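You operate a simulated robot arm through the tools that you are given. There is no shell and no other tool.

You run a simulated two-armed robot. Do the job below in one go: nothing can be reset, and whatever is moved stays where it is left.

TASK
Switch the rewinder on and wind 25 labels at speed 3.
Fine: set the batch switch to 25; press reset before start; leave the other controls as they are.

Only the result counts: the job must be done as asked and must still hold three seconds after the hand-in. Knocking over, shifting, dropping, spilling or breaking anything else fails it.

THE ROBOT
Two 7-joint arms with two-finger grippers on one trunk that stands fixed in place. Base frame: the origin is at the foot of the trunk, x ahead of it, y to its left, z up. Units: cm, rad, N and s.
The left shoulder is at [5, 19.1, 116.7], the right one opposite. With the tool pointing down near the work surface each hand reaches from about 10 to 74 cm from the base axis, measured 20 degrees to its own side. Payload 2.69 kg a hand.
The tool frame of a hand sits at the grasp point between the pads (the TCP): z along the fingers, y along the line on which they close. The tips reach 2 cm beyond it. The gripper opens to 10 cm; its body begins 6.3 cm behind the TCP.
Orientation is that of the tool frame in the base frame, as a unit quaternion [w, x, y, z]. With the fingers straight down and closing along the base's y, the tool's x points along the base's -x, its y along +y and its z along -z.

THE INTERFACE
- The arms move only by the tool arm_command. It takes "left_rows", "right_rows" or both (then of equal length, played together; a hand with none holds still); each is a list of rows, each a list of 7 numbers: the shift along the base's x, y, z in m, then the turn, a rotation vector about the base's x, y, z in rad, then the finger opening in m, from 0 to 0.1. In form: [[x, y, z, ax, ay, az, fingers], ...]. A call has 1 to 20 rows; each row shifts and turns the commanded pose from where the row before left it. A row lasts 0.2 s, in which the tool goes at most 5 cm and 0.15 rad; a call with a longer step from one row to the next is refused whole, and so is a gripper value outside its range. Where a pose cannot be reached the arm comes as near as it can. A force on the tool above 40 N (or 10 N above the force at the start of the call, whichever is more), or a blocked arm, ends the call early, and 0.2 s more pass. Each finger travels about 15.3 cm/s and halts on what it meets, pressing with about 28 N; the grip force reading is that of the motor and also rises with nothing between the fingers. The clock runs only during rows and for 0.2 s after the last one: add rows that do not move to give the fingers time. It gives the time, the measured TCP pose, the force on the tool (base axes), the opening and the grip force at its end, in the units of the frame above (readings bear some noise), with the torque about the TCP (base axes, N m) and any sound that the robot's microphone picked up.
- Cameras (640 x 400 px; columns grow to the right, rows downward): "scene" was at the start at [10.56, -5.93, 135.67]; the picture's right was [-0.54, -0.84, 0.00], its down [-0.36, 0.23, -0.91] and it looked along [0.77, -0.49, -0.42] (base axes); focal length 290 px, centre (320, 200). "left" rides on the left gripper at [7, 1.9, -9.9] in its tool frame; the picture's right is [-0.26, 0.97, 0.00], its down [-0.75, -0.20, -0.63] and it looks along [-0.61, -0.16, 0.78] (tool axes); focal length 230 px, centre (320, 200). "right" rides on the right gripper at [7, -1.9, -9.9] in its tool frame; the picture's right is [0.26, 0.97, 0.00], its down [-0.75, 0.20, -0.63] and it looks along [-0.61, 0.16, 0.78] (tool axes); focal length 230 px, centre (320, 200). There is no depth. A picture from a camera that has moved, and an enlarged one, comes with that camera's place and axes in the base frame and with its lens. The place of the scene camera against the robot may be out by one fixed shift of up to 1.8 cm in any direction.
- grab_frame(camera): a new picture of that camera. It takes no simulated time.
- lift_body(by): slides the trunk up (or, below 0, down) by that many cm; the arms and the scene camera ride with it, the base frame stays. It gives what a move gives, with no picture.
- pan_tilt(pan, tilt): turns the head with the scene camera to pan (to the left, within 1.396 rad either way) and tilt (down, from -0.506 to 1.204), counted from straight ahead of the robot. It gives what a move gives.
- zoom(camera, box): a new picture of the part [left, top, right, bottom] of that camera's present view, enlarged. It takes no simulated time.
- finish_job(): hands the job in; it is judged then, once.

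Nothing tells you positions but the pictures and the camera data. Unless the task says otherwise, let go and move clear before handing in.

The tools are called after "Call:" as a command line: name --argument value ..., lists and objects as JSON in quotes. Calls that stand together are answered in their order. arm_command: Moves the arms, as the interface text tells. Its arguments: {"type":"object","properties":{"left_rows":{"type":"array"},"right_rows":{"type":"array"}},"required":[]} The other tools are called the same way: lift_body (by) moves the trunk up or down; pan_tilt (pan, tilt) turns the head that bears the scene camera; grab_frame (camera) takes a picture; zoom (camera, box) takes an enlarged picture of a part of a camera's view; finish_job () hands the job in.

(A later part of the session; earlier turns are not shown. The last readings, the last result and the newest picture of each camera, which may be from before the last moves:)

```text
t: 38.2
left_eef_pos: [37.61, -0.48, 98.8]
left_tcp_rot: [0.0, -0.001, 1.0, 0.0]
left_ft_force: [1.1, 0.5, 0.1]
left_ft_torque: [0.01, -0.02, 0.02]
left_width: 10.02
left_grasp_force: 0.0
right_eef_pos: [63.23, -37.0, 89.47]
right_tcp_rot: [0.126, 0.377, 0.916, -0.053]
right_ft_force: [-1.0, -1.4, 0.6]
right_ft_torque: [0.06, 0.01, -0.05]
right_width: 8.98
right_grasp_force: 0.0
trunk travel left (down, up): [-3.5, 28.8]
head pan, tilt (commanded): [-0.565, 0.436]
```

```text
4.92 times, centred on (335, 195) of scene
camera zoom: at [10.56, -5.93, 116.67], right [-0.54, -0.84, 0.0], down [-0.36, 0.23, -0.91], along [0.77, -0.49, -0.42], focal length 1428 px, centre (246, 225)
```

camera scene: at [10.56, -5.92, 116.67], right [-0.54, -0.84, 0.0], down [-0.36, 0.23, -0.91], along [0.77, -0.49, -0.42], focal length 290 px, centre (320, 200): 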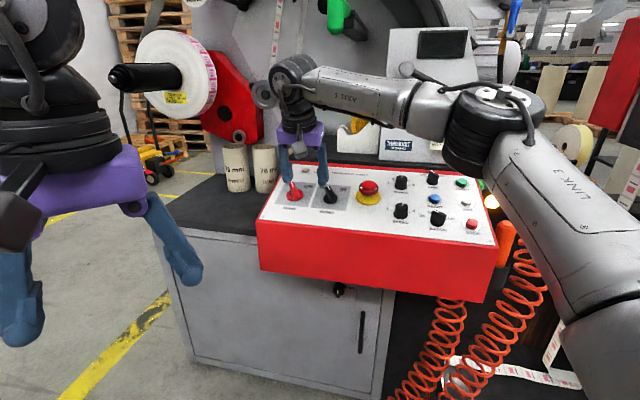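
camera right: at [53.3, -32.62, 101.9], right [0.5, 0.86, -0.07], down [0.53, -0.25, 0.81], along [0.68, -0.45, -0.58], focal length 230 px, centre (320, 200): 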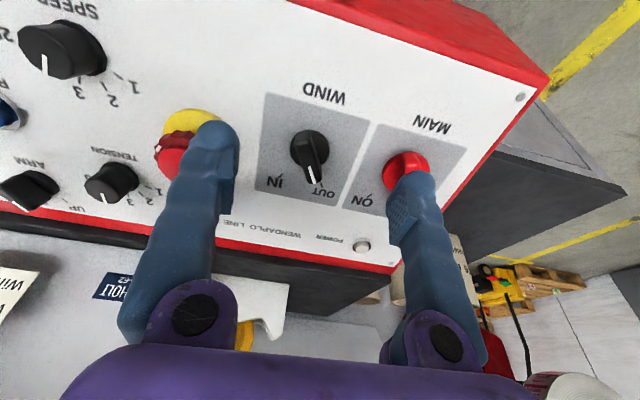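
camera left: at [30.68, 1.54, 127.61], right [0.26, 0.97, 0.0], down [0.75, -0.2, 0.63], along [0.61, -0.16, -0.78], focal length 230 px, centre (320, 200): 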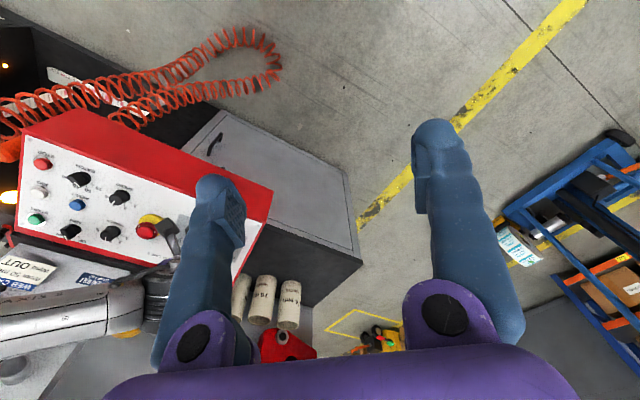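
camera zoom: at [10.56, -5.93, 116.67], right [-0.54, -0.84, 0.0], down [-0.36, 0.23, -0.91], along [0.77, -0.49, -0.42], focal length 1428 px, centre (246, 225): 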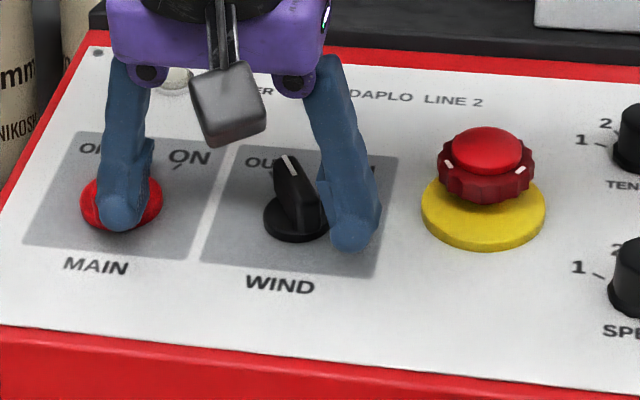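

The force has dropped to near zero, so the switch may have snapped over. I'll back off slightly to the right, lift the hand and look.

Call:
arm_command --right_rows '[[-0.0021, -0.0021, 0, 0, 0, 0, 0.09], [-0.0021, -0.0021, 0, 0, 0, 0, 0.09], [-0.0038, 0.0038, 0.0193, 0, 0, 0, 0.09], [-0.0038, 0.0038, 0.0193, 0, 0, 0, 0.09], [-0.0038, 0.0038, 0.0193, 0, 0, 0, 0.09], [-0.0212, -0.0213, 0.005, 0, 0, 0, 0.09], [-0.0212, -0.0213, 0.005, 0, 0, 0, 0.09], [0, 0, 0, 0, 0, 0, 0.09]]'

Call:
grab_frame --camera "right"

Call:
zoom --camera "scene" --box '[250, 150, 400, 240]'

```text
t: 40.0
left_eef_pos: [37.61, -0.38, 98.66]
left_tcp_rot: [-0.001, -0.001, 1.0, 0.0]
left_ft_force: [0.9, 0.9, -0.5]
left_ft_torque: [0.05, 0.01, 0.01]
left_width: 10.01
left_grasp_force: 0.1
right_eef_pos: [57.55, -40.67, 96.46]
right_tcp_rot: [0.126, 0.377, 0.916, -0.053]
right_ft_force: [0.6, -0.6, -0.5]
right_ft_torque: [0.03, -0.03, 0.02]
right_width: 8.98
right_grasp_force: 0.2
trunk travel left (down, up): [-3.5, 28.8]
head pan, tilt (commanded): [-0.565, 0.436]
```

```text
taken
camera right: at [49.49, -35.28, 103.99], right [0.5, 0.86, -0.07], down [0.53, -0.25, 0.81], along [0.68, -0.45, -0.58], focal length 230 px, centre (320, 200)
```

right: 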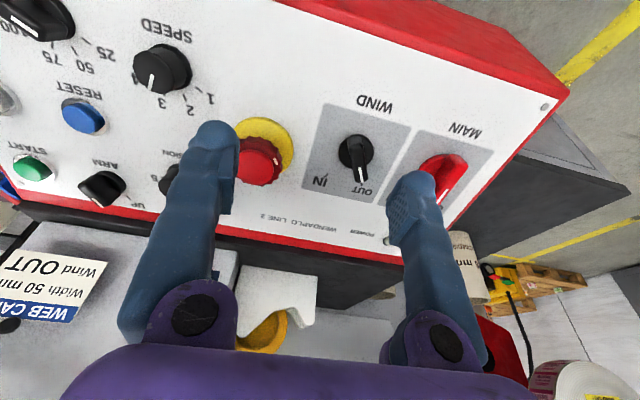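

```text
4.27 times, centred on (325, 195) of scene
camera zoom: at [10.56, -5.93, 116.67], right [-0.54, -0.84, 0.0], down [-0.36, 0.23, -0.91], along [0.77, -0.49, -0.42], focal length 1237 px, centre (299, 221)
```

zoom: 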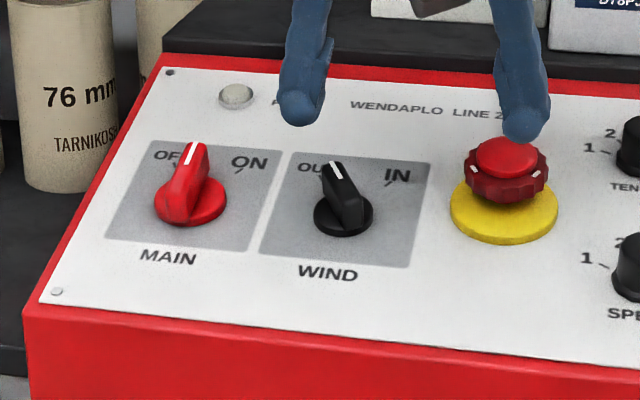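

The MAIN pointer now leans right. I'll zoom in to see whether it is fully at ON and whether the POWER lamp is lit.

Call:
zoom --camera "scene" --box '[275, 165, 335, 210]'

Call:
zoom --camera "right" --box '[330, 100, 500, 220]'

Call:
zoom --camera "left" --box '[0, 100, 260, 320]'

```text
8.89 times, centred on (305, 188) of scene
camera zoom: at [10.56, -5.93, 116.67], right [-0.54, -0.84, 0.0], down [-0.36, 0.23, -0.91], along [0.77, -0.49, -0.42], focal length 2578 px, centre (453, 311)
```

zoom: 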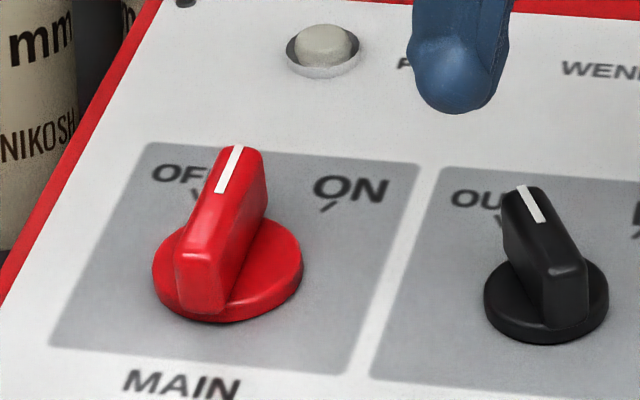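

```text
3.33 times, centred on (415, 160) of right
camera zoom: at [49.49, -35.28, 103.99], right [0.5, 0.86, -0.07], down [0.53, -0.25, 0.81], along [0.68, -0.45, -0.58], focal length 767 px, centre (3, 333)
```

zoom: 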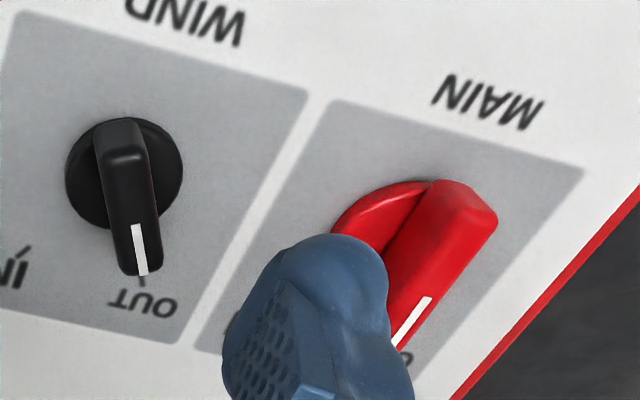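

```text
1.82 times, centred on (130, 210) of left
camera zoom: at [30.69, 1.53, 108.6], right [0.26, 0.97, 0.0], down [0.75, -0.2, 0.63], along [0.61, -0.16, -0.78], focal length 418 px, centre (666, 182)
```

zoom: 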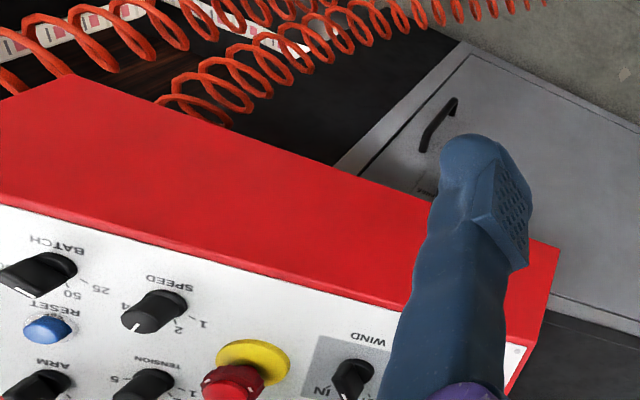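

Measured against the panel axes, MAIN's pointer is only upright (about 0°), halfway to ON, and POWER is still dark. I'll bring the right hand back with a 10 cm opening for another push, and raise and turn the left hand so its camera can watch MAIN.

Call:
arm_command --left_rows '[[0, 0, 0.0375, 0, 0, -0.131, 0.1], [0, 0, 0.0375, 0, 0, -0.131, 0.1], [0, 0, 0.0375, 0, 0, -0.131, 0.1], [0, 0, 0.0375, 0, 0, -0.131, 0.1], [0, 0, 0, 0, 0, 0, 0.1]]' --right_rows '[[0.0102, 0.0075, -0.0118, 0, 0, 0, 0.1], [0.0102, 0.0075, -0.0118, 0, 0, 0, 0.1], [0.0102, 0.0075, -0.0118, 0, 0, 0, 0.1], [0.0102, 0.0075, -0.0118, 0, 0, 0, 0.1], [0, 0, 0, 0, 0, 0, 0.1]]'

Call:
grab_frame --camera "left"

Call:
zoom --camera "scene" --box '[270, 150, 400, 230]'

```text
t: 41.2
left_eef_pos: [37.84, -0.14, 113.69]
left_tcp_rot: [0.0, 0.259, 0.966, 0.0]
left_ft_force: [0.7, 0.1, -0.1]
left_ft_torque: [-0.02, -0.01, -0.02]
left_width: 10.0
left_grasp_force: 0.1
right_eef_pos: [61.67, -37.65, 91.68]
right_tcp_rot: [0.126, 0.377, 0.916, -0.053]
right_ft_force: [-0.6, 0.8, 0.1]
right_ft_torque: [0.0, -0.01, -0.03]
right_width: 10.01
right_grasp_force: 0.0
trunk travel left (down, up): [-3.5, 28.8]
head pan, tilt (commanded): [-0.565, 0.436]
```

```text
taken
camera left: at [32.78, 5.12, 123.5], right [0.71, 0.71, 0.0], down [0.55, -0.55, 0.63], along [0.45, -0.44, -0.78], focal length 230 px, centre (320, 200)
```

left: 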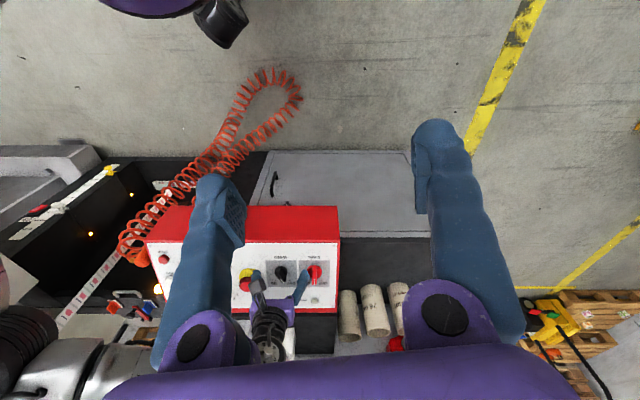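

```text
4.92 times, centred on (335, 190) of scene
camera zoom: at [10.57, -5.92, 116.67], right [-0.54, -0.84, 0.0], down [-0.36, 0.23, -0.91], along [0.77, -0.49, -0.42], focal length 1428 px, centre (246, 249)
```

zoom: 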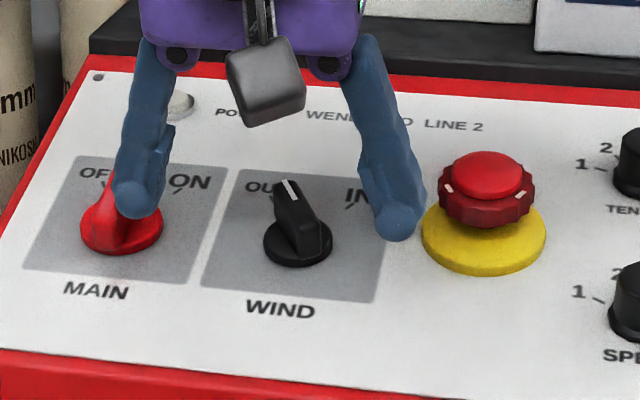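

The left camera now sees MAIN from above. I'll zoom there.

Call:
zoom --camera "left" --box '[230, 230, 350, 320]'

Call:
zoom --camera "left" --box '[285, 245, 345, 290]'

```text
4.44 times, centred on (290, 275) of left
camera zoom: at [32.78, 5.12, 123.5], right [0.71, 0.71, 0.0], down [0.55, -0.55, 0.63], along [0.45, -0.44, -0.78], focal length 1022 px, centre (453, -133)
```

zoom: 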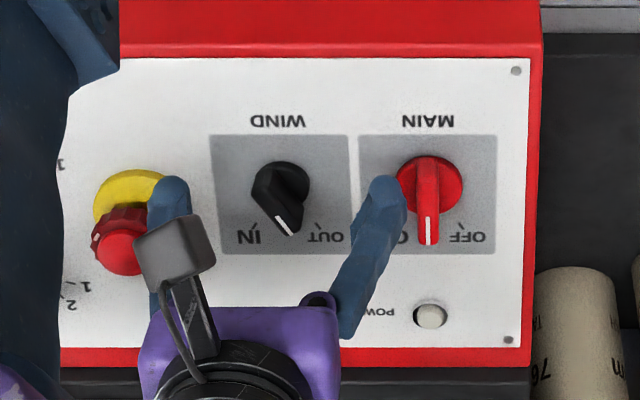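

```text
8.89 times, centred on (315, 268) of left
camera zoom: at [32.78, 5.12, 123.5], right [0.71, 0.71, 0.0], down [0.55, -0.55, 0.63], along [0.45, -0.44, -0.78], focal length 2045 px, centre (364, -400)
```

zoom: 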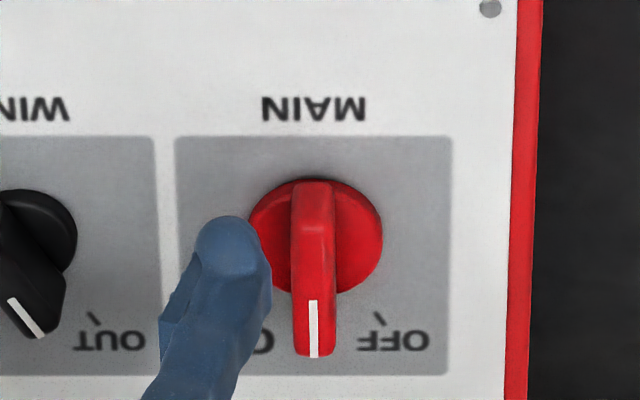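

This view is almost square on, and MAIN's bar is exactly upright. I'll lower the hand 2.3 cm and push left 1.6 cm in small steps, then check.

Call:
arm_command --right_rows '[[0.0022, -0.0022, -0.011, 0, 0, 0, 0.1], [0.0022, -0.0022, -0.011, 0, 0, 0, 0.1], [0.0014, 0.0042, -0.0005, 0, 0, 0, 0.1], [0.0028, 0.0028, 0, 0, 0, 0, 0.1], [0.0028, 0.0028, 0, 0, 0, 0, 0.1], [0.0028, 0.0028, 0, 0, 0, 0, 0.1], [0, 0, 0, 0, 0, 0, 0.1]]'

Call:
zoom --camera "left" --box '[275, 245, 355, 305]'

Call:
zoom --camera "scene" --box '[270, 150, 400, 230]'

```text
t: 42.8
left_eef_pos: [37.93, -0.04, 113.53]
left_tcp_rot: [0.0, 0.259, 0.966, 0.0]
left_ft_force: [-0.4, 0.1, -1.2]
left_ft_torque: [0.02, -0.03, 0.01]
left_width: 10.02
left_grasp_force: 0.1
right_eef_pos: [62.93, -36.8, 89.39]
right_tcp_rot: [0.125, 0.376, 0.917, -0.052]
right_ft_force: [-0.9, -1.0, -0.2]
right_ft_torque: [-0.02, 0.0, 0.0]
right_width: 9.97
right_grasp_force: 0.2
trunk travel left (down, up): [-3.5, 28.8]
head pan, tilt (commanded): [-0.565, 0.436]
```

```text
6.67 times, centred on (315, 275) of left
camera zoom: at [32.76, 5.11, 123.47], right [0.71, 0.71, 0.0], down [0.55, -0.55, 0.63], along [0.45, -0.44, -0.78], focal length 1534 px, centre (353, -300)
```

zoom: 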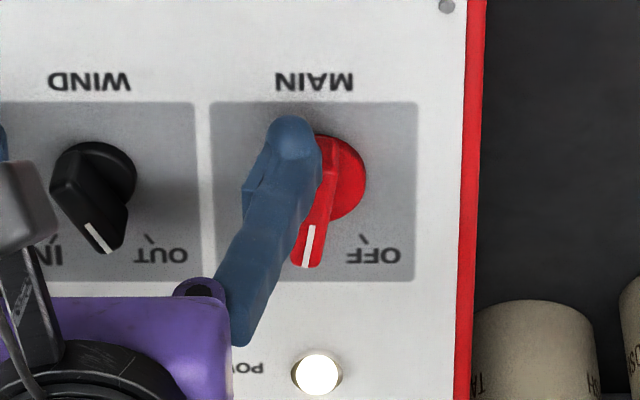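

```text
4.92 times, centred on (335, 190) of scene
camera zoom: at [10.56, -5.93, 116.67], right [-0.54, -0.84, 0.0], down [-0.36, 0.23, -0.91], along [0.77, -0.49, -0.42], focal length 1428 px, centre (246, 249)
```

zoom: 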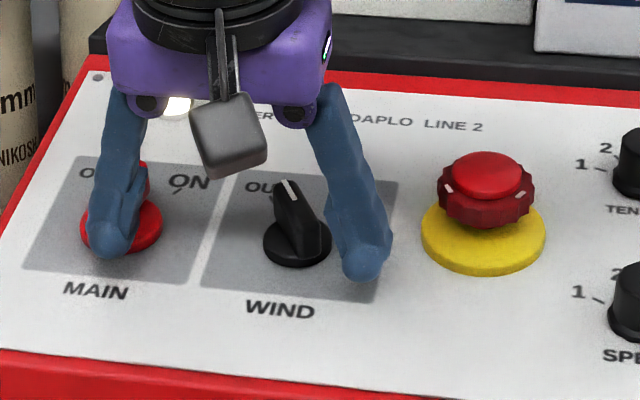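

POWER has lit and the pointer is about 10° past upright. I'll keep pushing toward the ON mark.

Call:
arm_command --right_rows '[[0.0018, 0.0021, 0, 0, 0, 0, 0.1], [0.0018, 0.0021, 0, 0, 0, 0, 0.1], [0.0018, 0.0021, 0, 0, 0, 0, 0.1], [0, 0, 0, 0, 0, 0, 0.1]]'

Call:
zoom --camera "left" --box '[275, 245, 355, 305]'

```text
t: 43.8
left_eef_pos: [37.85, 0.04, 113.66]
left_tcp_rot: [0.001, 0.258, 0.966, -0.001]
left_ft_force: [-0.2, -0.3, 0.5]
left_ft_torque: [0.0, 0.01, 0.0]
left_width: 9.98
left_grasp_force: 0.1
right_eef_pos: [63.39, -36.25, 89.51]
right_tcp_rot: [0.126, 0.377, 0.916, -0.053]
right_ft_force: [-0.9, -0.6, -0.5]
right_ft_torque: [0.0, 0.01, 0.01]
right_width: 10.02
right_grasp_force: 0.0
trunk travel left (down, up): [-3.5, 28.8]
head pan, tilt (commanded): [-0.565, 0.436]
```

```text
6.67 times, centred on (315, 275) of left
camera zoom: at [32.76, 5.11, 123.47], right [0.71, 0.71, 0.0], down [0.55, -0.55, 0.63], along [0.45, -0.44, -0.78], focal length 1534 px, centre (353, -300)
```

zoom: 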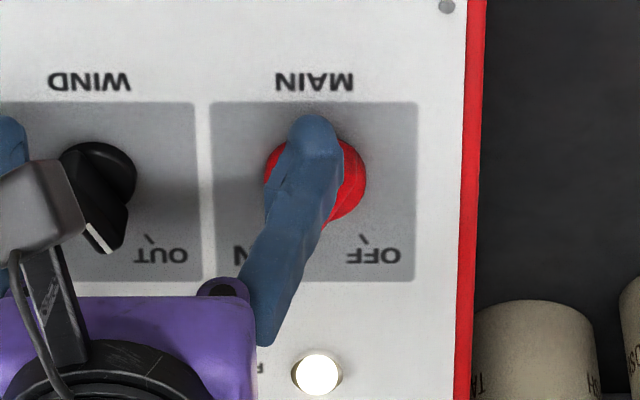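

The handle is hidden under the finger now. I'll back off to the right and lift to check the angle.

Call:
arm_command --right_rows '[[-0.0035, -0.0035, 0, 0, 0, 0, 0.1], [-0.0035, -0.0035, 0, 0, 0, 0, 0.1], [-0.0045, 0.0018, 0.0193, 0, 0, 0, 0.1], [-0.0065, -0.0003, 0.0193, 0, 0, 0, 0.1], [0, 0, 0, 0, 0, 0, 0.1]]'

Call:
zoom --camera "left" --box '[275, 245, 355, 305]'

Call:
zoom --camera "scene" --box '[270, 150, 400, 230]'

```text
t: 45.0
left_eef_pos: [37.93, -0.05, 113.59]
left_tcp_rot: [0.0, 0.259, 0.966, 0.001]
left_ft_force: [-0.1, 0.1, 0.3]
left_ft_torque: [0.02, 0.0, 0.0]
left_width: 10.01
left_grasp_force: 0.1
right_eef_pos: [61.49, -36.78, 93.17]
right_tcp_rot: [0.125, 0.377, 0.916, -0.053]
right_ft_force: [-0.6, 0.8, 0.0]
right_ft_torque: [0.03, -0.02, 0.0]
right_width: 10.0
right_grasp_force: 0.1
trunk travel left (down, up): [-3.5, 28.8]
head pan, tilt (commanded): [-0.565, 0.436]
```

```text
6.67 times, centred on (315, 275) of left
camera zoom: at [32.77, 5.1, 123.47], right [0.71, 0.71, 0.0], down [0.55, -0.55, 0.63], along [0.45, -0.44, -0.78], focal length 1534 px, centre (353, -300)
```

zoom: 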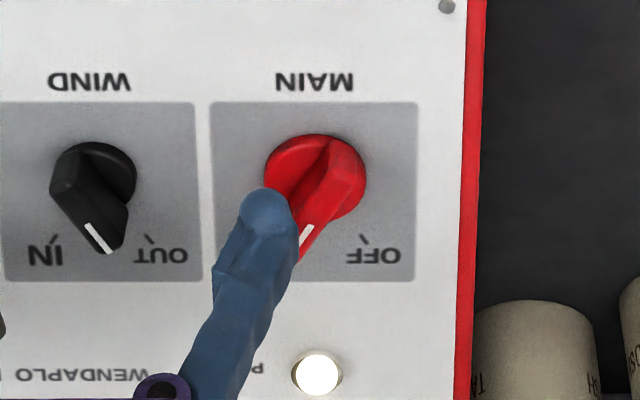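

```text
4.92 times, centred on (335, 190) of scene
camera zoom: at [10.56, -5.93, 116.67], right [-0.54, -0.84, 0.0], down [-0.36, 0.23, -0.91], along [0.77, -0.49, -0.42], focal length 1428 px, centre (246, 249)
```

zoom: 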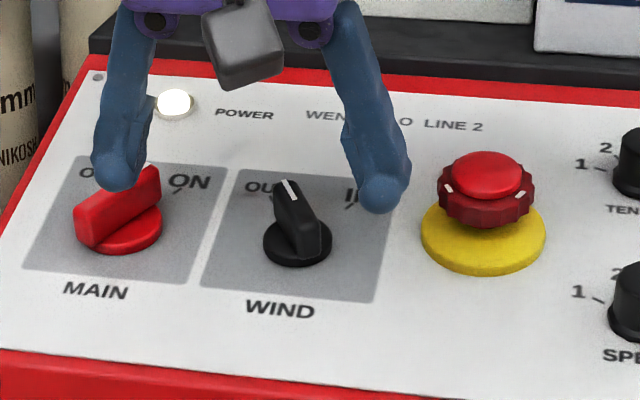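

MAIN's handle now mirrors WIND's 30° tilt, and POWER is lit. I'll lift clear toward RESET with the gripper closed and take a full look at MAIN on the way.

Call:
arm_command --right_rows '[[-0.006, 0.002, 0.03, 0, 0, 0, 0.08], [-0.02, -0.034, 0.0, 0, 0, 0, 0.05], [-0.02, -0.034, 0.0, 0, 0, 0, 0.02], [-0.02, -0.034, 0.0, 0, 0, 0, 0.0], [-0.02, -0.034, 0.0, 0, 0, 0, 0.0], [-0.02, -0.034, 0.0, 0, 0, 0, 0.0], [-0.02, -0.034, 0.0, 0, 0, 0, 0.0], [-0.0164, -0.0152, 0.0, 0, 0, 0, 0.0], [0, 0, 0, 0, 0, 0, 0.0]]'

Call:
zoom --camera "left" --box '[255, 235, 355, 310]'

Call:
grab_frame --camera "scene"

Call:
grab_frame --camera "right"

```text
t: 47.0
left_eef_pos: [37.91, -0.1, 113.62]
left_tcp_rot: [0.0, 0.259, 0.966, -0.001]
left_ft_force: [0.1, 0.0, 0.6]
left_ft_torque: [-0.01, 0.0, -0.02]
left_width: 9.98
left_grasp_force: 0.0
right_eef_pos: [47.41, -58.66, 96.11]
right_tcp_rot: [0.126, 0.377, 0.916, -0.052]
right_ft_force: [-0.1, 0.4, 0.0]
right_ft_torque: [0.01, 0.0, 0.03]
right_width: 0.0
right_grasp_force: 27.4
trunk travel left (down, up): [-3.5, 28.8]
head pan, tilt (commanded): [-0.565, 0.436]
```

```text
5.33 times, centred on (305, 272) of left
camera zoom: at [32.76, 5.1, 123.47], right [0.71, 0.71, 0.0], down [0.55, -0.55, 0.63], along [0.45, -0.44, -0.78], focal length 1227 px, centre (400, -187)
```

zoom: 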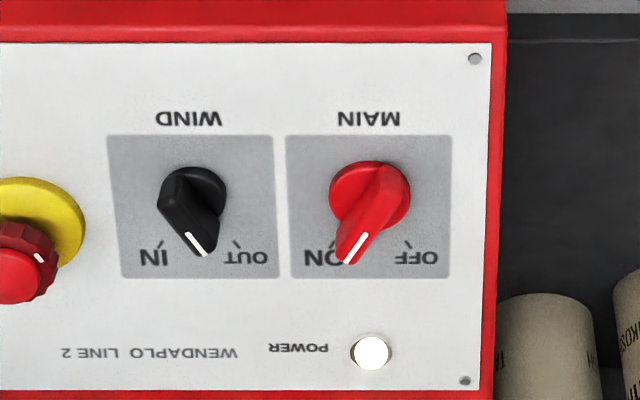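

```text
taken
camera scene: at [10.55, -5.93, 116.67], right [-0.54, -0.84, 0.0], down [-0.36, 0.23, -0.91], along [0.77, -0.49, -0.42], focal length 290 px, centre (320, 200)
```

scene: 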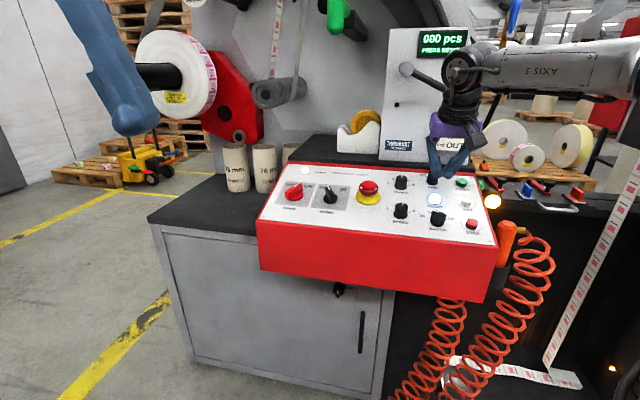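

```text
taken
camera right: at [39.3, -53.43, 103.78], right [0.5, 0.86, -0.07], down [0.53, -0.24, 0.81], along [0.68, -0.45, -0.58], focal length 230 px, centre (320, 200)
```

right: 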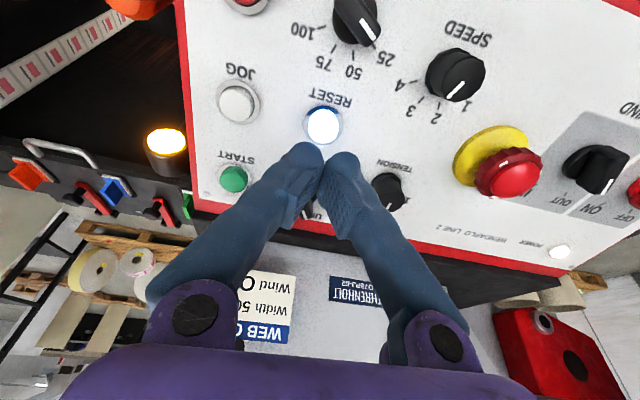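

The machine is on and its display reads "000 pcs PRESS RESET". Before pressing anything I'll re-check SPEED, BATCH, TENSION and the display.

Call:
zoom --camera "right" --box '[280, 0, 500, 130]'

Call:
zoom --camera "scene" --box '[340, 165, 500, 245]'

Call:
zoom --camera "scene" --box '[390, 20, 490, 90]'

Call:
zoom --camera "right" --box '[190, 60, 450, 220]'

```text
2.91 times, centred on (390, 65) of right
camera zoom: at [39.3, -53.43, 103.78], right [0.5, 0.86, -0.07], down [0.53, -0.24, 0.81], along [0.68, -0.45, -0.58], focal length 669 px, centre (116, 593)
```

zoom: 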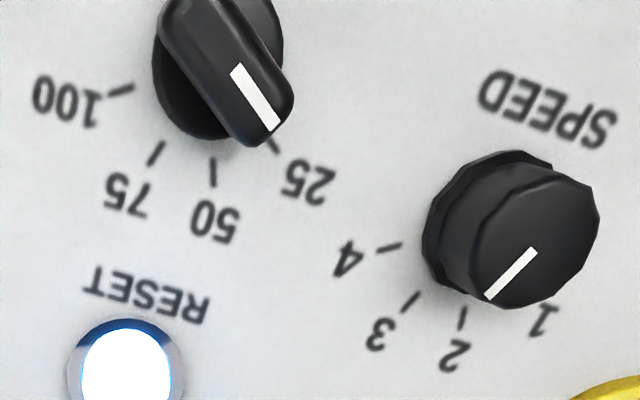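

```text
4.00 times, centred on (420, 205) of scene
camera zoom: at [10.55, -5.93, 116.67], right [-0.54, -0.84, 0.0], down [-0.36, 0.23, -0.91], along [0.77, -0.49, -0.42], focal length 1160 px, centre (-80, 180)
```

zoom: 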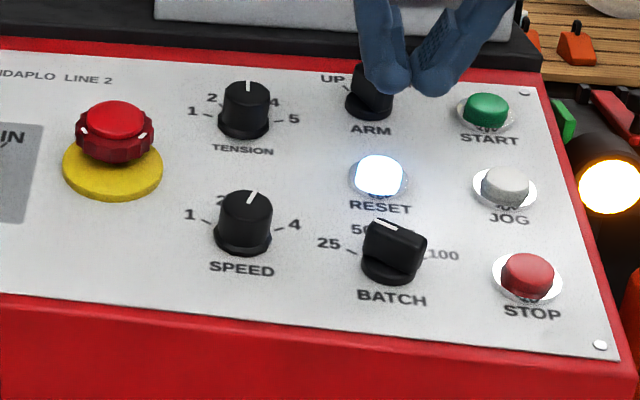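

```text
5.71 times, centred on (440, 55) of scene
camera zoom: at [10.55, -5.93, 116.67], right [-0.54, -0.84, 0.0], down [-0.36, 0.23, -0.91], along [0.77, -0.49, -0.42], focal length 1657 px, centre (-366, 1029)
```

zoom: 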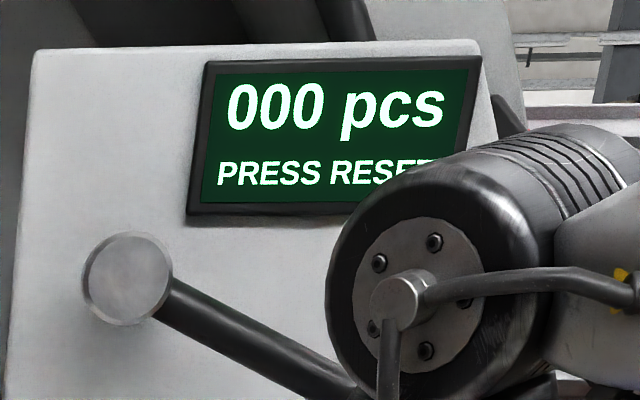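

```text
2.46 times, centred on (320, 140) of right
camera zoom: at [39.3, -53.43, 103.78], right [0.5, 0.86, -0.07], down [0.53, -0.24, 0.81], along [0.68, -0.45, -0.58], focal length 566 px, centre (320, 348)
```

zoom: 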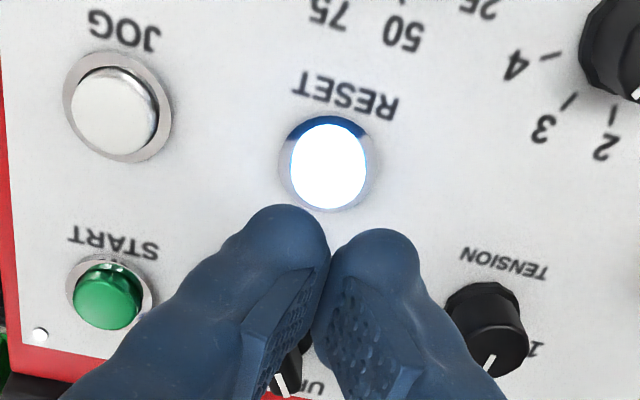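

SPEED points at 3 (+20°), BATCH at 25 and MAIN at ON, and WIND, TENSION and ARM are unchanged. I'll now descend over RESET at panel (38.3, 11.1) with closed fingers, to just above the button.

Call:
arm_command --right_rows '[[0.0024, -0.002, -0.0129, 0, 0, 0, 0], [0.0024, -0.002, -0.0129, 0, 0, 0, 0], [0.0024, -0.002, -0.0129, 0, 0, 0, 0], [0.0024, -0.002, -0.0129, 0, 0, 0, 0], [0, 0, 0, 0, 0, 0, 0]]'

Call:
zoom --camera "right" --box '[190, 60, 450, 220]'

Call:
zoom --camera "scene" --box '[380, 160, 500, 240]'

```text
t: 48.2
left_eef_pos: [37.87, -0.09, 113.64]
left_tcp_rot: [0.0, 0.259, 0.966, 0.001]
left_ft_force: [0.4, -0.1, -0.1]
left_ft_torque: [0.05, 0.02, 0.02]
left_width: 10.0
left_grasp_force: 0.1
right_eef_pos: [48.18, -59.37, 90.96]
right_tcp_rot: [0.125, 0.377, 0.916, -0.053]
right_ft_force: [-0.4, -0.7, 0.9]
right_ft_torque: [0.0, -0.01, 0.0]
right_width: 0.01
right_grasp_force: 28.2
trunk travel left (down, up): [-3.5, 28.8]
head pan, tilt (commanded): [-0.565, 0.436]
```

```text
2.46 times, centred on (320, 140) of right
camera zoom: at [40.12, -54.02, 98.56], right [0.5, 0.86, -0.07], down [0.53, -0.25, 0.81], along [0.68, -0.45, -0.58], focal length 566 px, centre (320, 348)
```

zoom: 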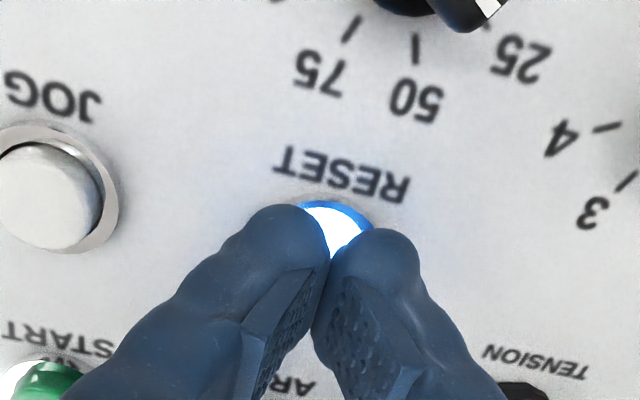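

```text
5.00 times, centred on (440, 200) of scene
camera zoom: at [10.56, -5.92, 116.67], right [-0.54, -0.84, 0.0], down [-0.36, 0.23, -0.91], along [0.77, -0.49, -0.42], focal length 1450 px, centre (-280, 200)
```

zoom: 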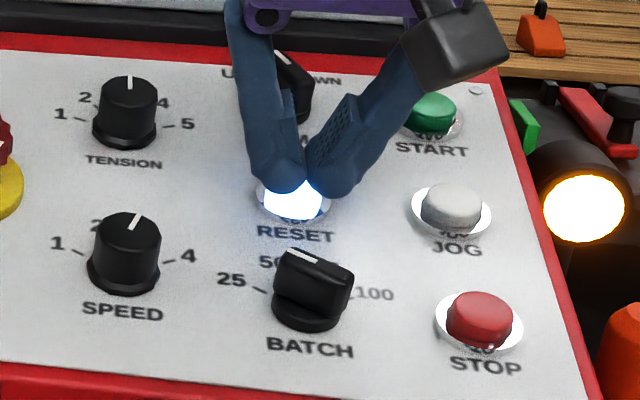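

The tips are just over RESET. I'll press down in 2 mm steps, watching the force and the display.

Call:
arm_command --right_rows '[[0.0014, -0.0014, -0.0015, 0, 0, 0, 0], [0.0004, -0.0004, -0.0019, 0, 0, 0, 0], [0.0004, -0.0004, -0.0019, 0, 0, 0, 0], [0.0004, -0.0004, -0.0019, 0, 0, 0, 0]]'

Call:
zoom --camera "scene" --box '[380, 160, 500, 240]'

Call:
zoom --camera "scene" --box '[390, 20, 490, 90]'

```text
t: 49.2
left_eef_pos: [37.85, -0.07, 113.6]
left_tcp_rot: [0.0, 0.259, 0.966, 0.0]
left_ft_force: [-0.9, 0.1, -0.3]
left_ft_torque: [0.02, 0.02, 0.01]
left_width: 9.98
left_grasp_force: 0.0
right_eef_pos: [48.52, -59.57, 90.29]
right_tcp_rot: [0.125, 0.377, 0.916, -0.053]
right_ft_force: [0.9, -0.2, -0.3]
right_ft_torque: [0.0, 0.02, 0.01]
right_width: 0.0
right_grasp_force: 28.2
trunk travel left (down, up): [-3.5, 28.8]
head pan, tilt (commanded): [-0.565, 0.436]
```

```text
5.00 times, centred on (440, 200) of scene
camera zoom: at [10.56, -5.93, 116.67], right [-0.54, -0.84, 0.0], down [-0.36, 0.23, -0.91], along [0.77, -0.49, -0.42], focal length 1450 px, centre (-280, 200)
```

zoom: 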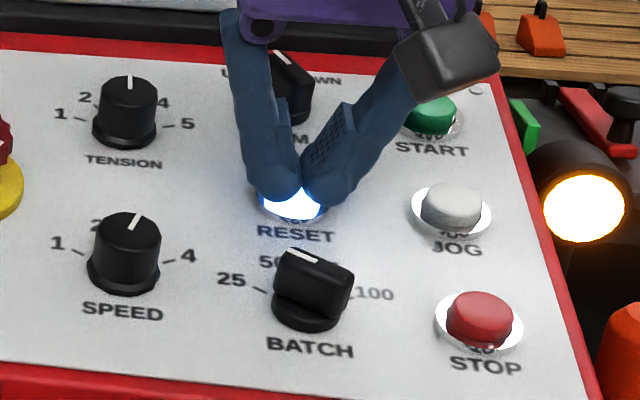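

```text
5.71 times, centred on (440, 55) of scene
camera zoom: at [10.56, -5.93, 116.67], right [-0.54, -0.84, 0.0], down [-0.36, 0.23, -0.91], along [0.77, -0.49, -0.42], focal length 1657 px, centre (-366, 1029)
```

zoom: 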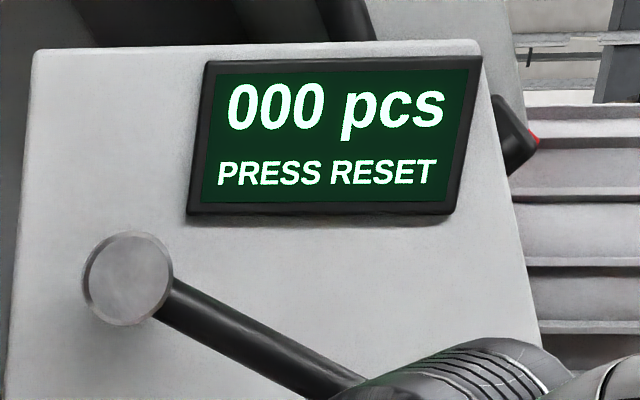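

No contact yet, with the tips about 0.9 cm above the panel. I'll continue pressing.

Call:
arm_command --right_rows '[[0.0003, -0.0003, -0.0014, 0, 0, 0, 0], [0.0003, -0.0003, -0.0014, 0, 0, 0, 0], [0.0003, -0.0003, -0.0014, 0, 0, 0, 0], [0, 0, 0, 0, 0, 0, 0]]'

Call:
zoom --camera "scene" --box '[380, 160, 500, 240]'

Call:
zoom --camera "scene" --box '[390, 20, 490, 90]'

```text
t: 50.2
left_eef_pos: [37.77, -0.05, 113.64]
left_tcp_rot: [0.001, 0.259, 0.966, 0.0]
left_ft_force: [1.1, -0.4, -0.7]
left_ft_torque: [-0.05, 0.0, 0.01]
left_width: 9.98
left_grasp_force: 0.0
right_eef_pos: [48.66, -59.55, 89.92]
right_tcp_rot: [0.126, 0.377, 0.916, -0.053]
right_ft_force: [-1.1, 1.2, 3.6]
right_ft_torque: [0.02, 0.02, 0.01]
right_width: 0.6
right_grasp_force: 29.9
trunk travel left (down, up): [-3.5, 28.8]
head pan, tilt (commanded): [-0.565, 0.436]
heard: click
```

```text
5.00 times, centred on (440, 200) of scene
camera zoom: at [10.54, -5.91, 116.68], right [-0.54, -0.84, 0.0], down [-0.36, 0.23, -0.91], along [0.77, -0.49, -0.42], focal length 1450 px, centre (-280, 200)
```

zoom: 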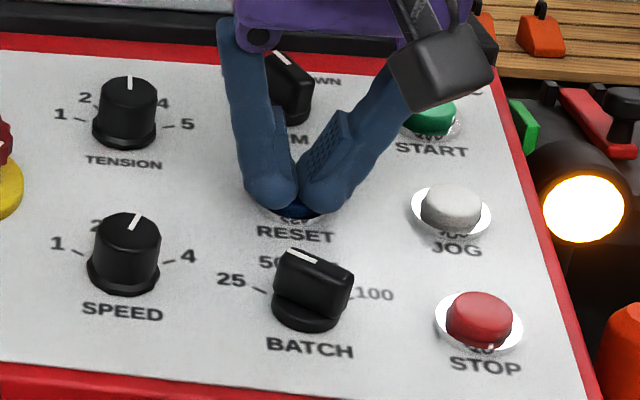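

```text
5.71 times, centred on (440, 55) of scene
camera zoom: at [10.54, -5.91, 116.68], right [-0.54, -0.84, 0.0], down [-0.36, 0.23, -0.91], along [0.77, -0.49, -0.42], focal length 1657 px, centre (-366, 1029)
```

zoom: 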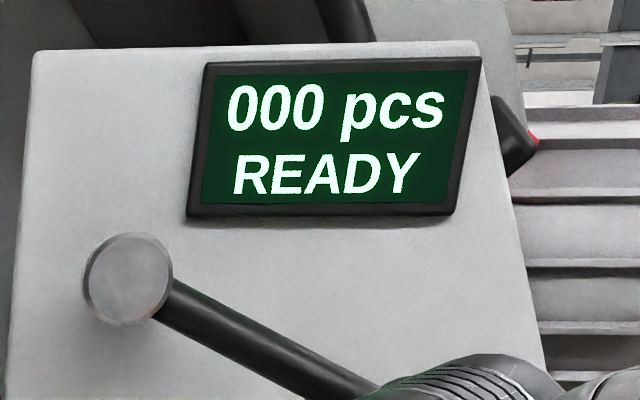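

RESET clicked and the display reads READY. I'll lift and move over START at about panel (45.2, 18.3).

Call:
arm_command --right_rows '[[-0.0053, 0.0053, 0.0265, 0, 0, 0, 0], [-0.0053, 0.0053, 0.0265, 0, 0, 0, 0], [0.0002, -0.0326, 0.0065, 0, 0, 0, 0], [0.0002, -0.0326, 0.0065, 0, 0, 0, 0], [0.0002, -0.0326, 0.0065, 0, 0, 0, 0], [0, 0, 0, 0, 0, 0, 0]]'

Call:
grab_frame --camera "right"

Call:
zoom --camera "right" --box '[190, 60, 450, 220]'

Call:
grab_frame --camera "scene"

```text
t: 51.6
left_eef_pos: [37.9, -0.04, 113.6]
left_tcp_rot: [-0.001, 0.259, 0.966, 0.0]
left_ft_force: [-0.1, -1.1, 0.1]
left_ft_torque: [0.01, -0.01, -0.02]
left_width: 9.98
left_grasp_force: 0.0
right_eef_pos: [47.62, -68.22, 97.19]
right_tcp_rot: [0.126, 0.377, 0.916, -0.053]
right_ft_force: [0.7, 0.0, -0.2]
right_ft_torque: [0.02, -0.03, -0.01]
right_width: 0.0
right_grasp_force: 29.8
trunk travel left (down, up): [-3.5, 28.8]
head pan, tilt (commanded): [-0.565, 0.436]
```

```text
taken
camera right: at [39.62, -63.04, 104.8], right [0.5, 0.86, -0.07], down [0.53, -0.24, 0.81], along [0.68, -0.45, -0.58], focal length 230 px, centre (320, 200)
```

right: 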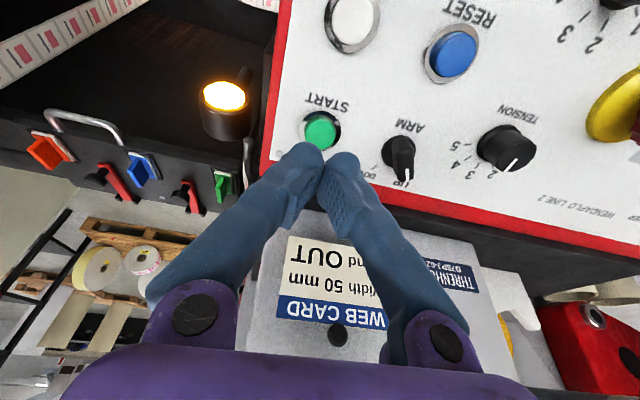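

```text
2.46 times, centred on (320, 140) of right
camera zoom: at [39.62, -63.04, 104.8], right [0.5, 0.86, -0.07], down [0.53, -0.24, 0.81], along [0.68, -0.45, -0.58], focal length 566 px, centre (320, 348)
```

zoom: 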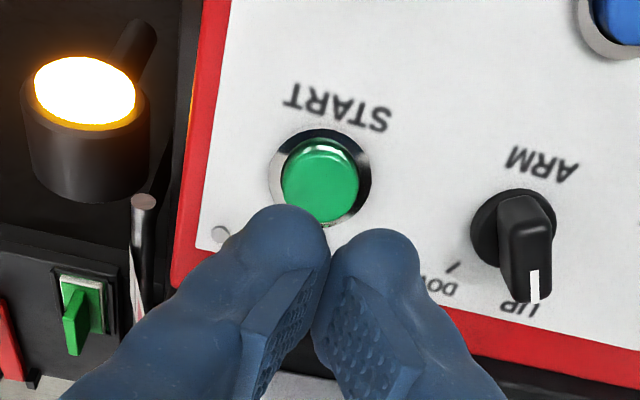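

```text
taken
camera scene: at [10.56, -5.93, 116.67], right [-0.54, -0.84, 0.0], down [-0.36, 0.23, -0.91], along [0.77, -0.49, -0.42], focal length 290 px, centre (320, 200)
```

scene: 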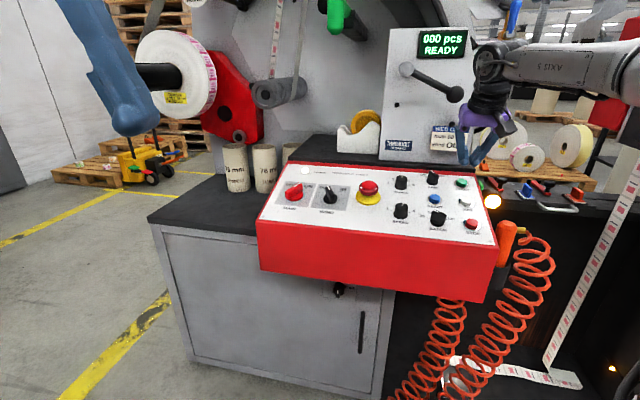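

The tips are aligned with START to within about 0.1 cm. Before descending I'll check the clearance between the wrist and the crank handle's ball.

Call:
zoom --camera "scene" --box '[380, 20, 540, 240]'

Call:
zoom --camera "left" --box '[0, 220, 300, 400]'

```text
1.82 times, centred on (460, 130) of scene
camera zoom: at [10.56, -5.93, 116.67], right [-0.54, -0.84, 0.0], down [-0.36, 0.23, -0.91], along [0.77, -0.49, -0.42], focal length 527 px, centre (66, 327)
```

zoom: 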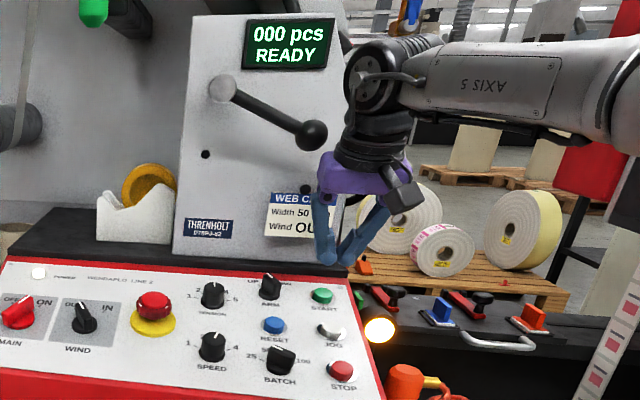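

```text
2.13 times, centred on (150, 310) of left
camera zoom: at [32.76, 5.11, 123.48], right [0.71, 0.71, 0.0], down [0.55, -0.55, 0.63], along [0.45, -0.44, -0.78], focal length 491 px, centre (683, -35)
```

zoom: 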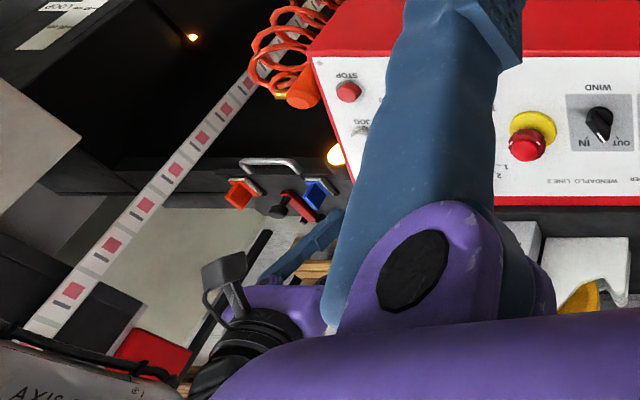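

The ball stands about 6 cm behind the wrist with lateral clearance, so it's safe. I'll descend 4.5 cm over START.

Call:
arm_command --right_rows '[[0.00225, -0.00223, -0.0108, 0, 0, 0, 0], [0.00225, -0.00223, -0.0108, 0, 0, 0, 0], [0.00225, -0.00223, -0.0108, 0, 0, 0, 0], [0.00225, -0.00223, -0.0108, 0, 0, 0, 0], [0, 0, 0, 0, 0, 0, 0]]'

Call:
zoom --camera "right" --box '[190, 60, 450, 220]'

Call:
zoom --camera "scene" --box '[380, 20, 540, 240]'

```text
t: 52.8
left_eef_pos: [38.04, -0.01, 113.7]
left_tcp_rot: [0.0, 0.258, 0.966, 0.001]
left_ft_force: [0.0, 0.6, 0.6]
left_ft_torque: [0.02, -0.01, -0.01]
left_width: 10.01
left_grasp_force: 0.0
right_eef_pos: [48.76, -69.28, 92.91]
right_tcp_rot: [0.127, 0.377, 0.916, -0.053]
right_ft_force: [-0.2, -0.6, -0.3]
right_ft_torque: [-0.02, -0.01, 0.03]
right_width: 0.0
right_grasp_force: 29.2
trunk travel left (down, up): [-3.5, 28.8]
head pan, tilt (commanded): [-0.565, 0.436]
```

```text
2.46 times, centred on (320, 140) of right
camera zoom: at [40.57, -63.96, 100.44], right [0.5, 0.86, -0.07], down [0.53, -0.24, 0.81], along [0.68, -0.45, -0.58], focal length 566 px, centre (320, 348)
```

zoom: 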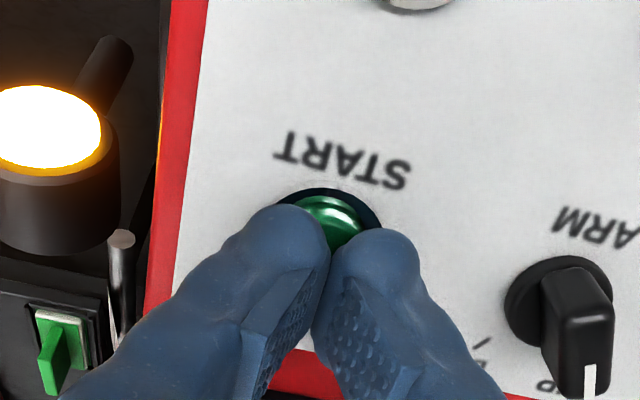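

```text
1.82 times, centred on (460, 130) of scene
camera zoom: at [10.56, -5.92, 116.67], right [-0.54, -0.84, 0.0], down [-0.36, 0.23, -0.91], along [0.77, -0.49, -0.42], focal length 527 px, centre (66, 327)
```

zoom: 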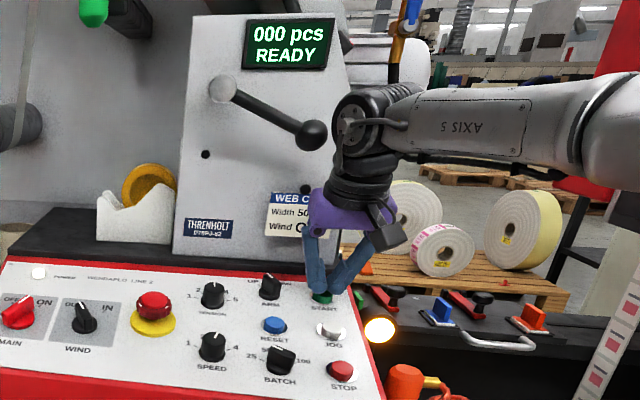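

Tips are about 1.6 cm above START's base and slightly off-centre. I'll correct by 0.2 cm and press slowly.

Call:
arm_command --right_rows '[[-0.002, 0.0, -0.0025, 0, 0, 0, 0], [0.0003, -0.0003, -0.0014, 0, 0, 0, 0], [0.0003, -0.0003, -0.0014, 0, 0, 0, 0], [0.0003, -0.0003, -0.0014, 0, 0, 0, 0], [0.0003, -0.0003, -0.0014, 0, 0, 0, 0], [0.0003, -0.0003, -0.0014, 0, 0, 0, 0]]'

Call:
zoom --camera "scene" --box '[380, 20, 540, 240]'

```text
t: 54.2
left_eef_pos: [37.74, -0.0, 113.7]
left_tcp_rot: [0.001, 0.259, 0.966, -0.001]
left_ft_force: [0.1, -0.1, 0.0]
left_ft_torque: [-0.01, 0.01, 0.0]
left_width: 9.98
left_grasp_force: 0.0
right_eef_pos: [48.59, -69.31, 91.95]
right_tcp_rot: [0.127, 0.377, 0.916, -0.053]
right_ft_force: [-1.0, 1.0, 1.1]
right_ft_torque: [-0.01, 0.0, 0.03]
right_width: 0.0
right_grasp_force: 29.3
trunk travel left (down, up): [-3.5, 28.8]
head pan, tilt (commanded): [-0.565, 0.436]
```

```text
1.82 times, centred on (460, 130) of scene
camera zoom: at [10.54, -5.91, 116.68], right [-0.54, -0.84, 0.0], down [-0.36, 0.23, -0.91], along [0.77, -0.49, -0.42], focal length 527 px, centre (66, 327)
```

zoom: 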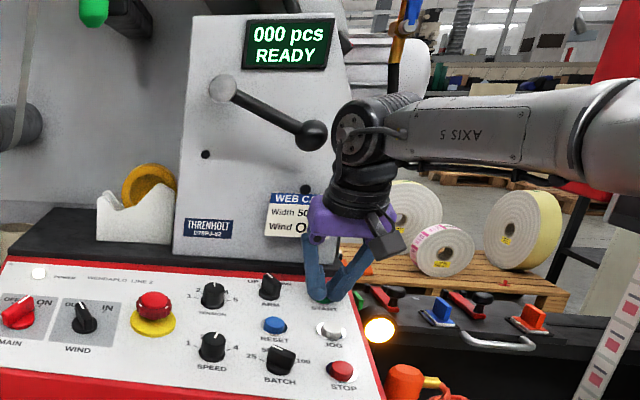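

Contact is just starting, with a force of about 1.5 N. I'll press a few millimetres further.

Call:
arm_command --right_rows '[[0.0003, -0.0003, -0.0014, 0, 0, 0, 0], [0.0003, -0.0003, -0.0014, 0, 0, 0, 0], [0.0003, -0.0003, -0.0014, 0, 0, 0, 0]]'

Call:
zoom --camera "scene" --box '[380, 20, 540, 240]'

```text
t: 55.0
left_eef_pos: [37.9, 0.08, 113.71]
left_tcp_rot: [0.001, 0.259, 0.966, 0.0]
left_ft_force: [-0.1, -0.2, 0.6]
left_ft_torque: [-0.05, -0.03, -0.01]
left_width: 10.03
left_grasp_force: 0.0
right_eef_pos: [48.63, -69.46, 91.82]
right_tcp_rot: [0.128, 0.377, 0.916, -0.053]
right_ft_force: [-0.6, 0.7, 5.8]
right_ft_torque: [0.02, -0.02, -0.07]
right_width: 0.59
right_grasp_force: 29.7
trunk travel left (down, up): [-3.5, 28.8]
head pan, tilt (commanded): [-0.565, 0.436]
heard: click
```

```text
1.82 times, centred on (460, 130) of scene
camera zoom: at [10.51, -5.87, 116.69], right [-0.54, -0.84, 0.0], down [-0.36, 0.23, -0.91], along [0.77, -0.49, -0.42], focal length 527 px, centre (66, 327)
```

zoom: 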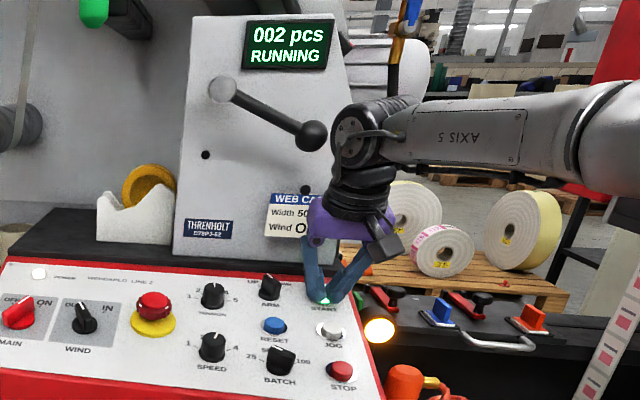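

START clicked and the display reads "002 pcs RUNNING". I'll lift off, move clear and watch the count.

Call:
arm_command --right_rows '[[-0.0038, 0.0038, 0.0193, 0, 0, 0, 0], [-0.0038, 0.0038, 0.0193, 0, 0, 0, 0], [-0.0038, 0.0038, 0.0193, 0, 0, 0, 0], [-0.012, 0.025, 0.02, 0, 0, 0, 0], [-0.012, 0.025, 0.02, 0, 0, 0, 0], [-0.012, 0.025, 0.01, 0, 0, 0, 0], [-0.012, 0.025, 0.01, 0, 0, 0, 0], [0, 0, 0, 0, 0, 0, 0], [0, 0, 0, 0, 0, 0, 0], [0, 0, 0, 0, 0, 0, 0]]'

Call:
grab_frame --camera "scene"

Call:
zoom --camera "scene" --box '[390, 20, 490, 90]'

```text
t: 57.2
left_eef_pos: [37.76, -0.07, 113.61]
left_tcp_rot: [0.0, 0.259, 0.966, -0.001]
left_ft_force: [0.2, -0.5, -0.9]
left_ft_torque: [-0.01, 0.02, 0.0]
left_width: 10.02
left_grasp_force: 0.0
right_eef_pos: [42.67, -58.31, 103.26]
right_tcp_rot: [0.126, 0.377, 0.916, -0.053]
right_ft_force: [-0.7, 0.0, -0.3]
right_ft_torque: [0.0, 0.05, -0.02]
right_width: 0.02
right_grasp_force: 29.2
trunk travel left (down, up): [-3.5, 28.8]
head pan, tilt (commanded): [-0.565, 0.436]
```

```text
taken
camera scene: at [10.56, -5.92, 116.67], right [-0.54, -0.84, 0.0], down [-0.36, 0.23, -0.91], along [0.77, -0.49, -0.42], focal length 290 px, centre (320, 200)
```

scene: 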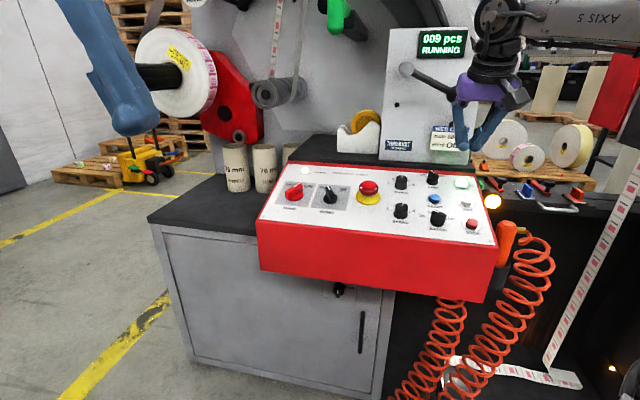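

```text
5.71 times, centred on (440, 55) of scene
camera zoom: at [10.56, -5.92, 116.67], right [-0.54, -0.84, 0.0], down [-0.36, 0.23, -0.91], along [0.77, -0.49, -0.42], focal length 1657 px, centre (-366, 1029)
```

zoom: 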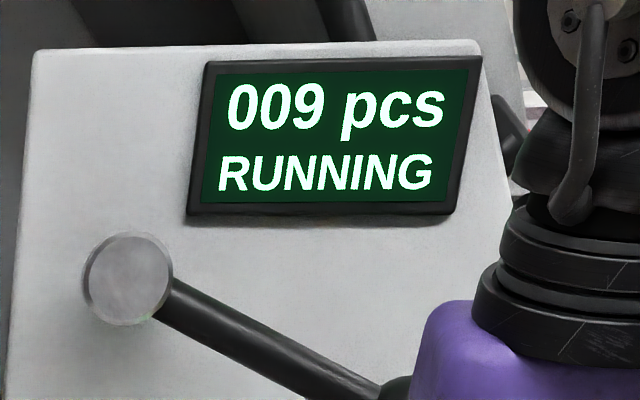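

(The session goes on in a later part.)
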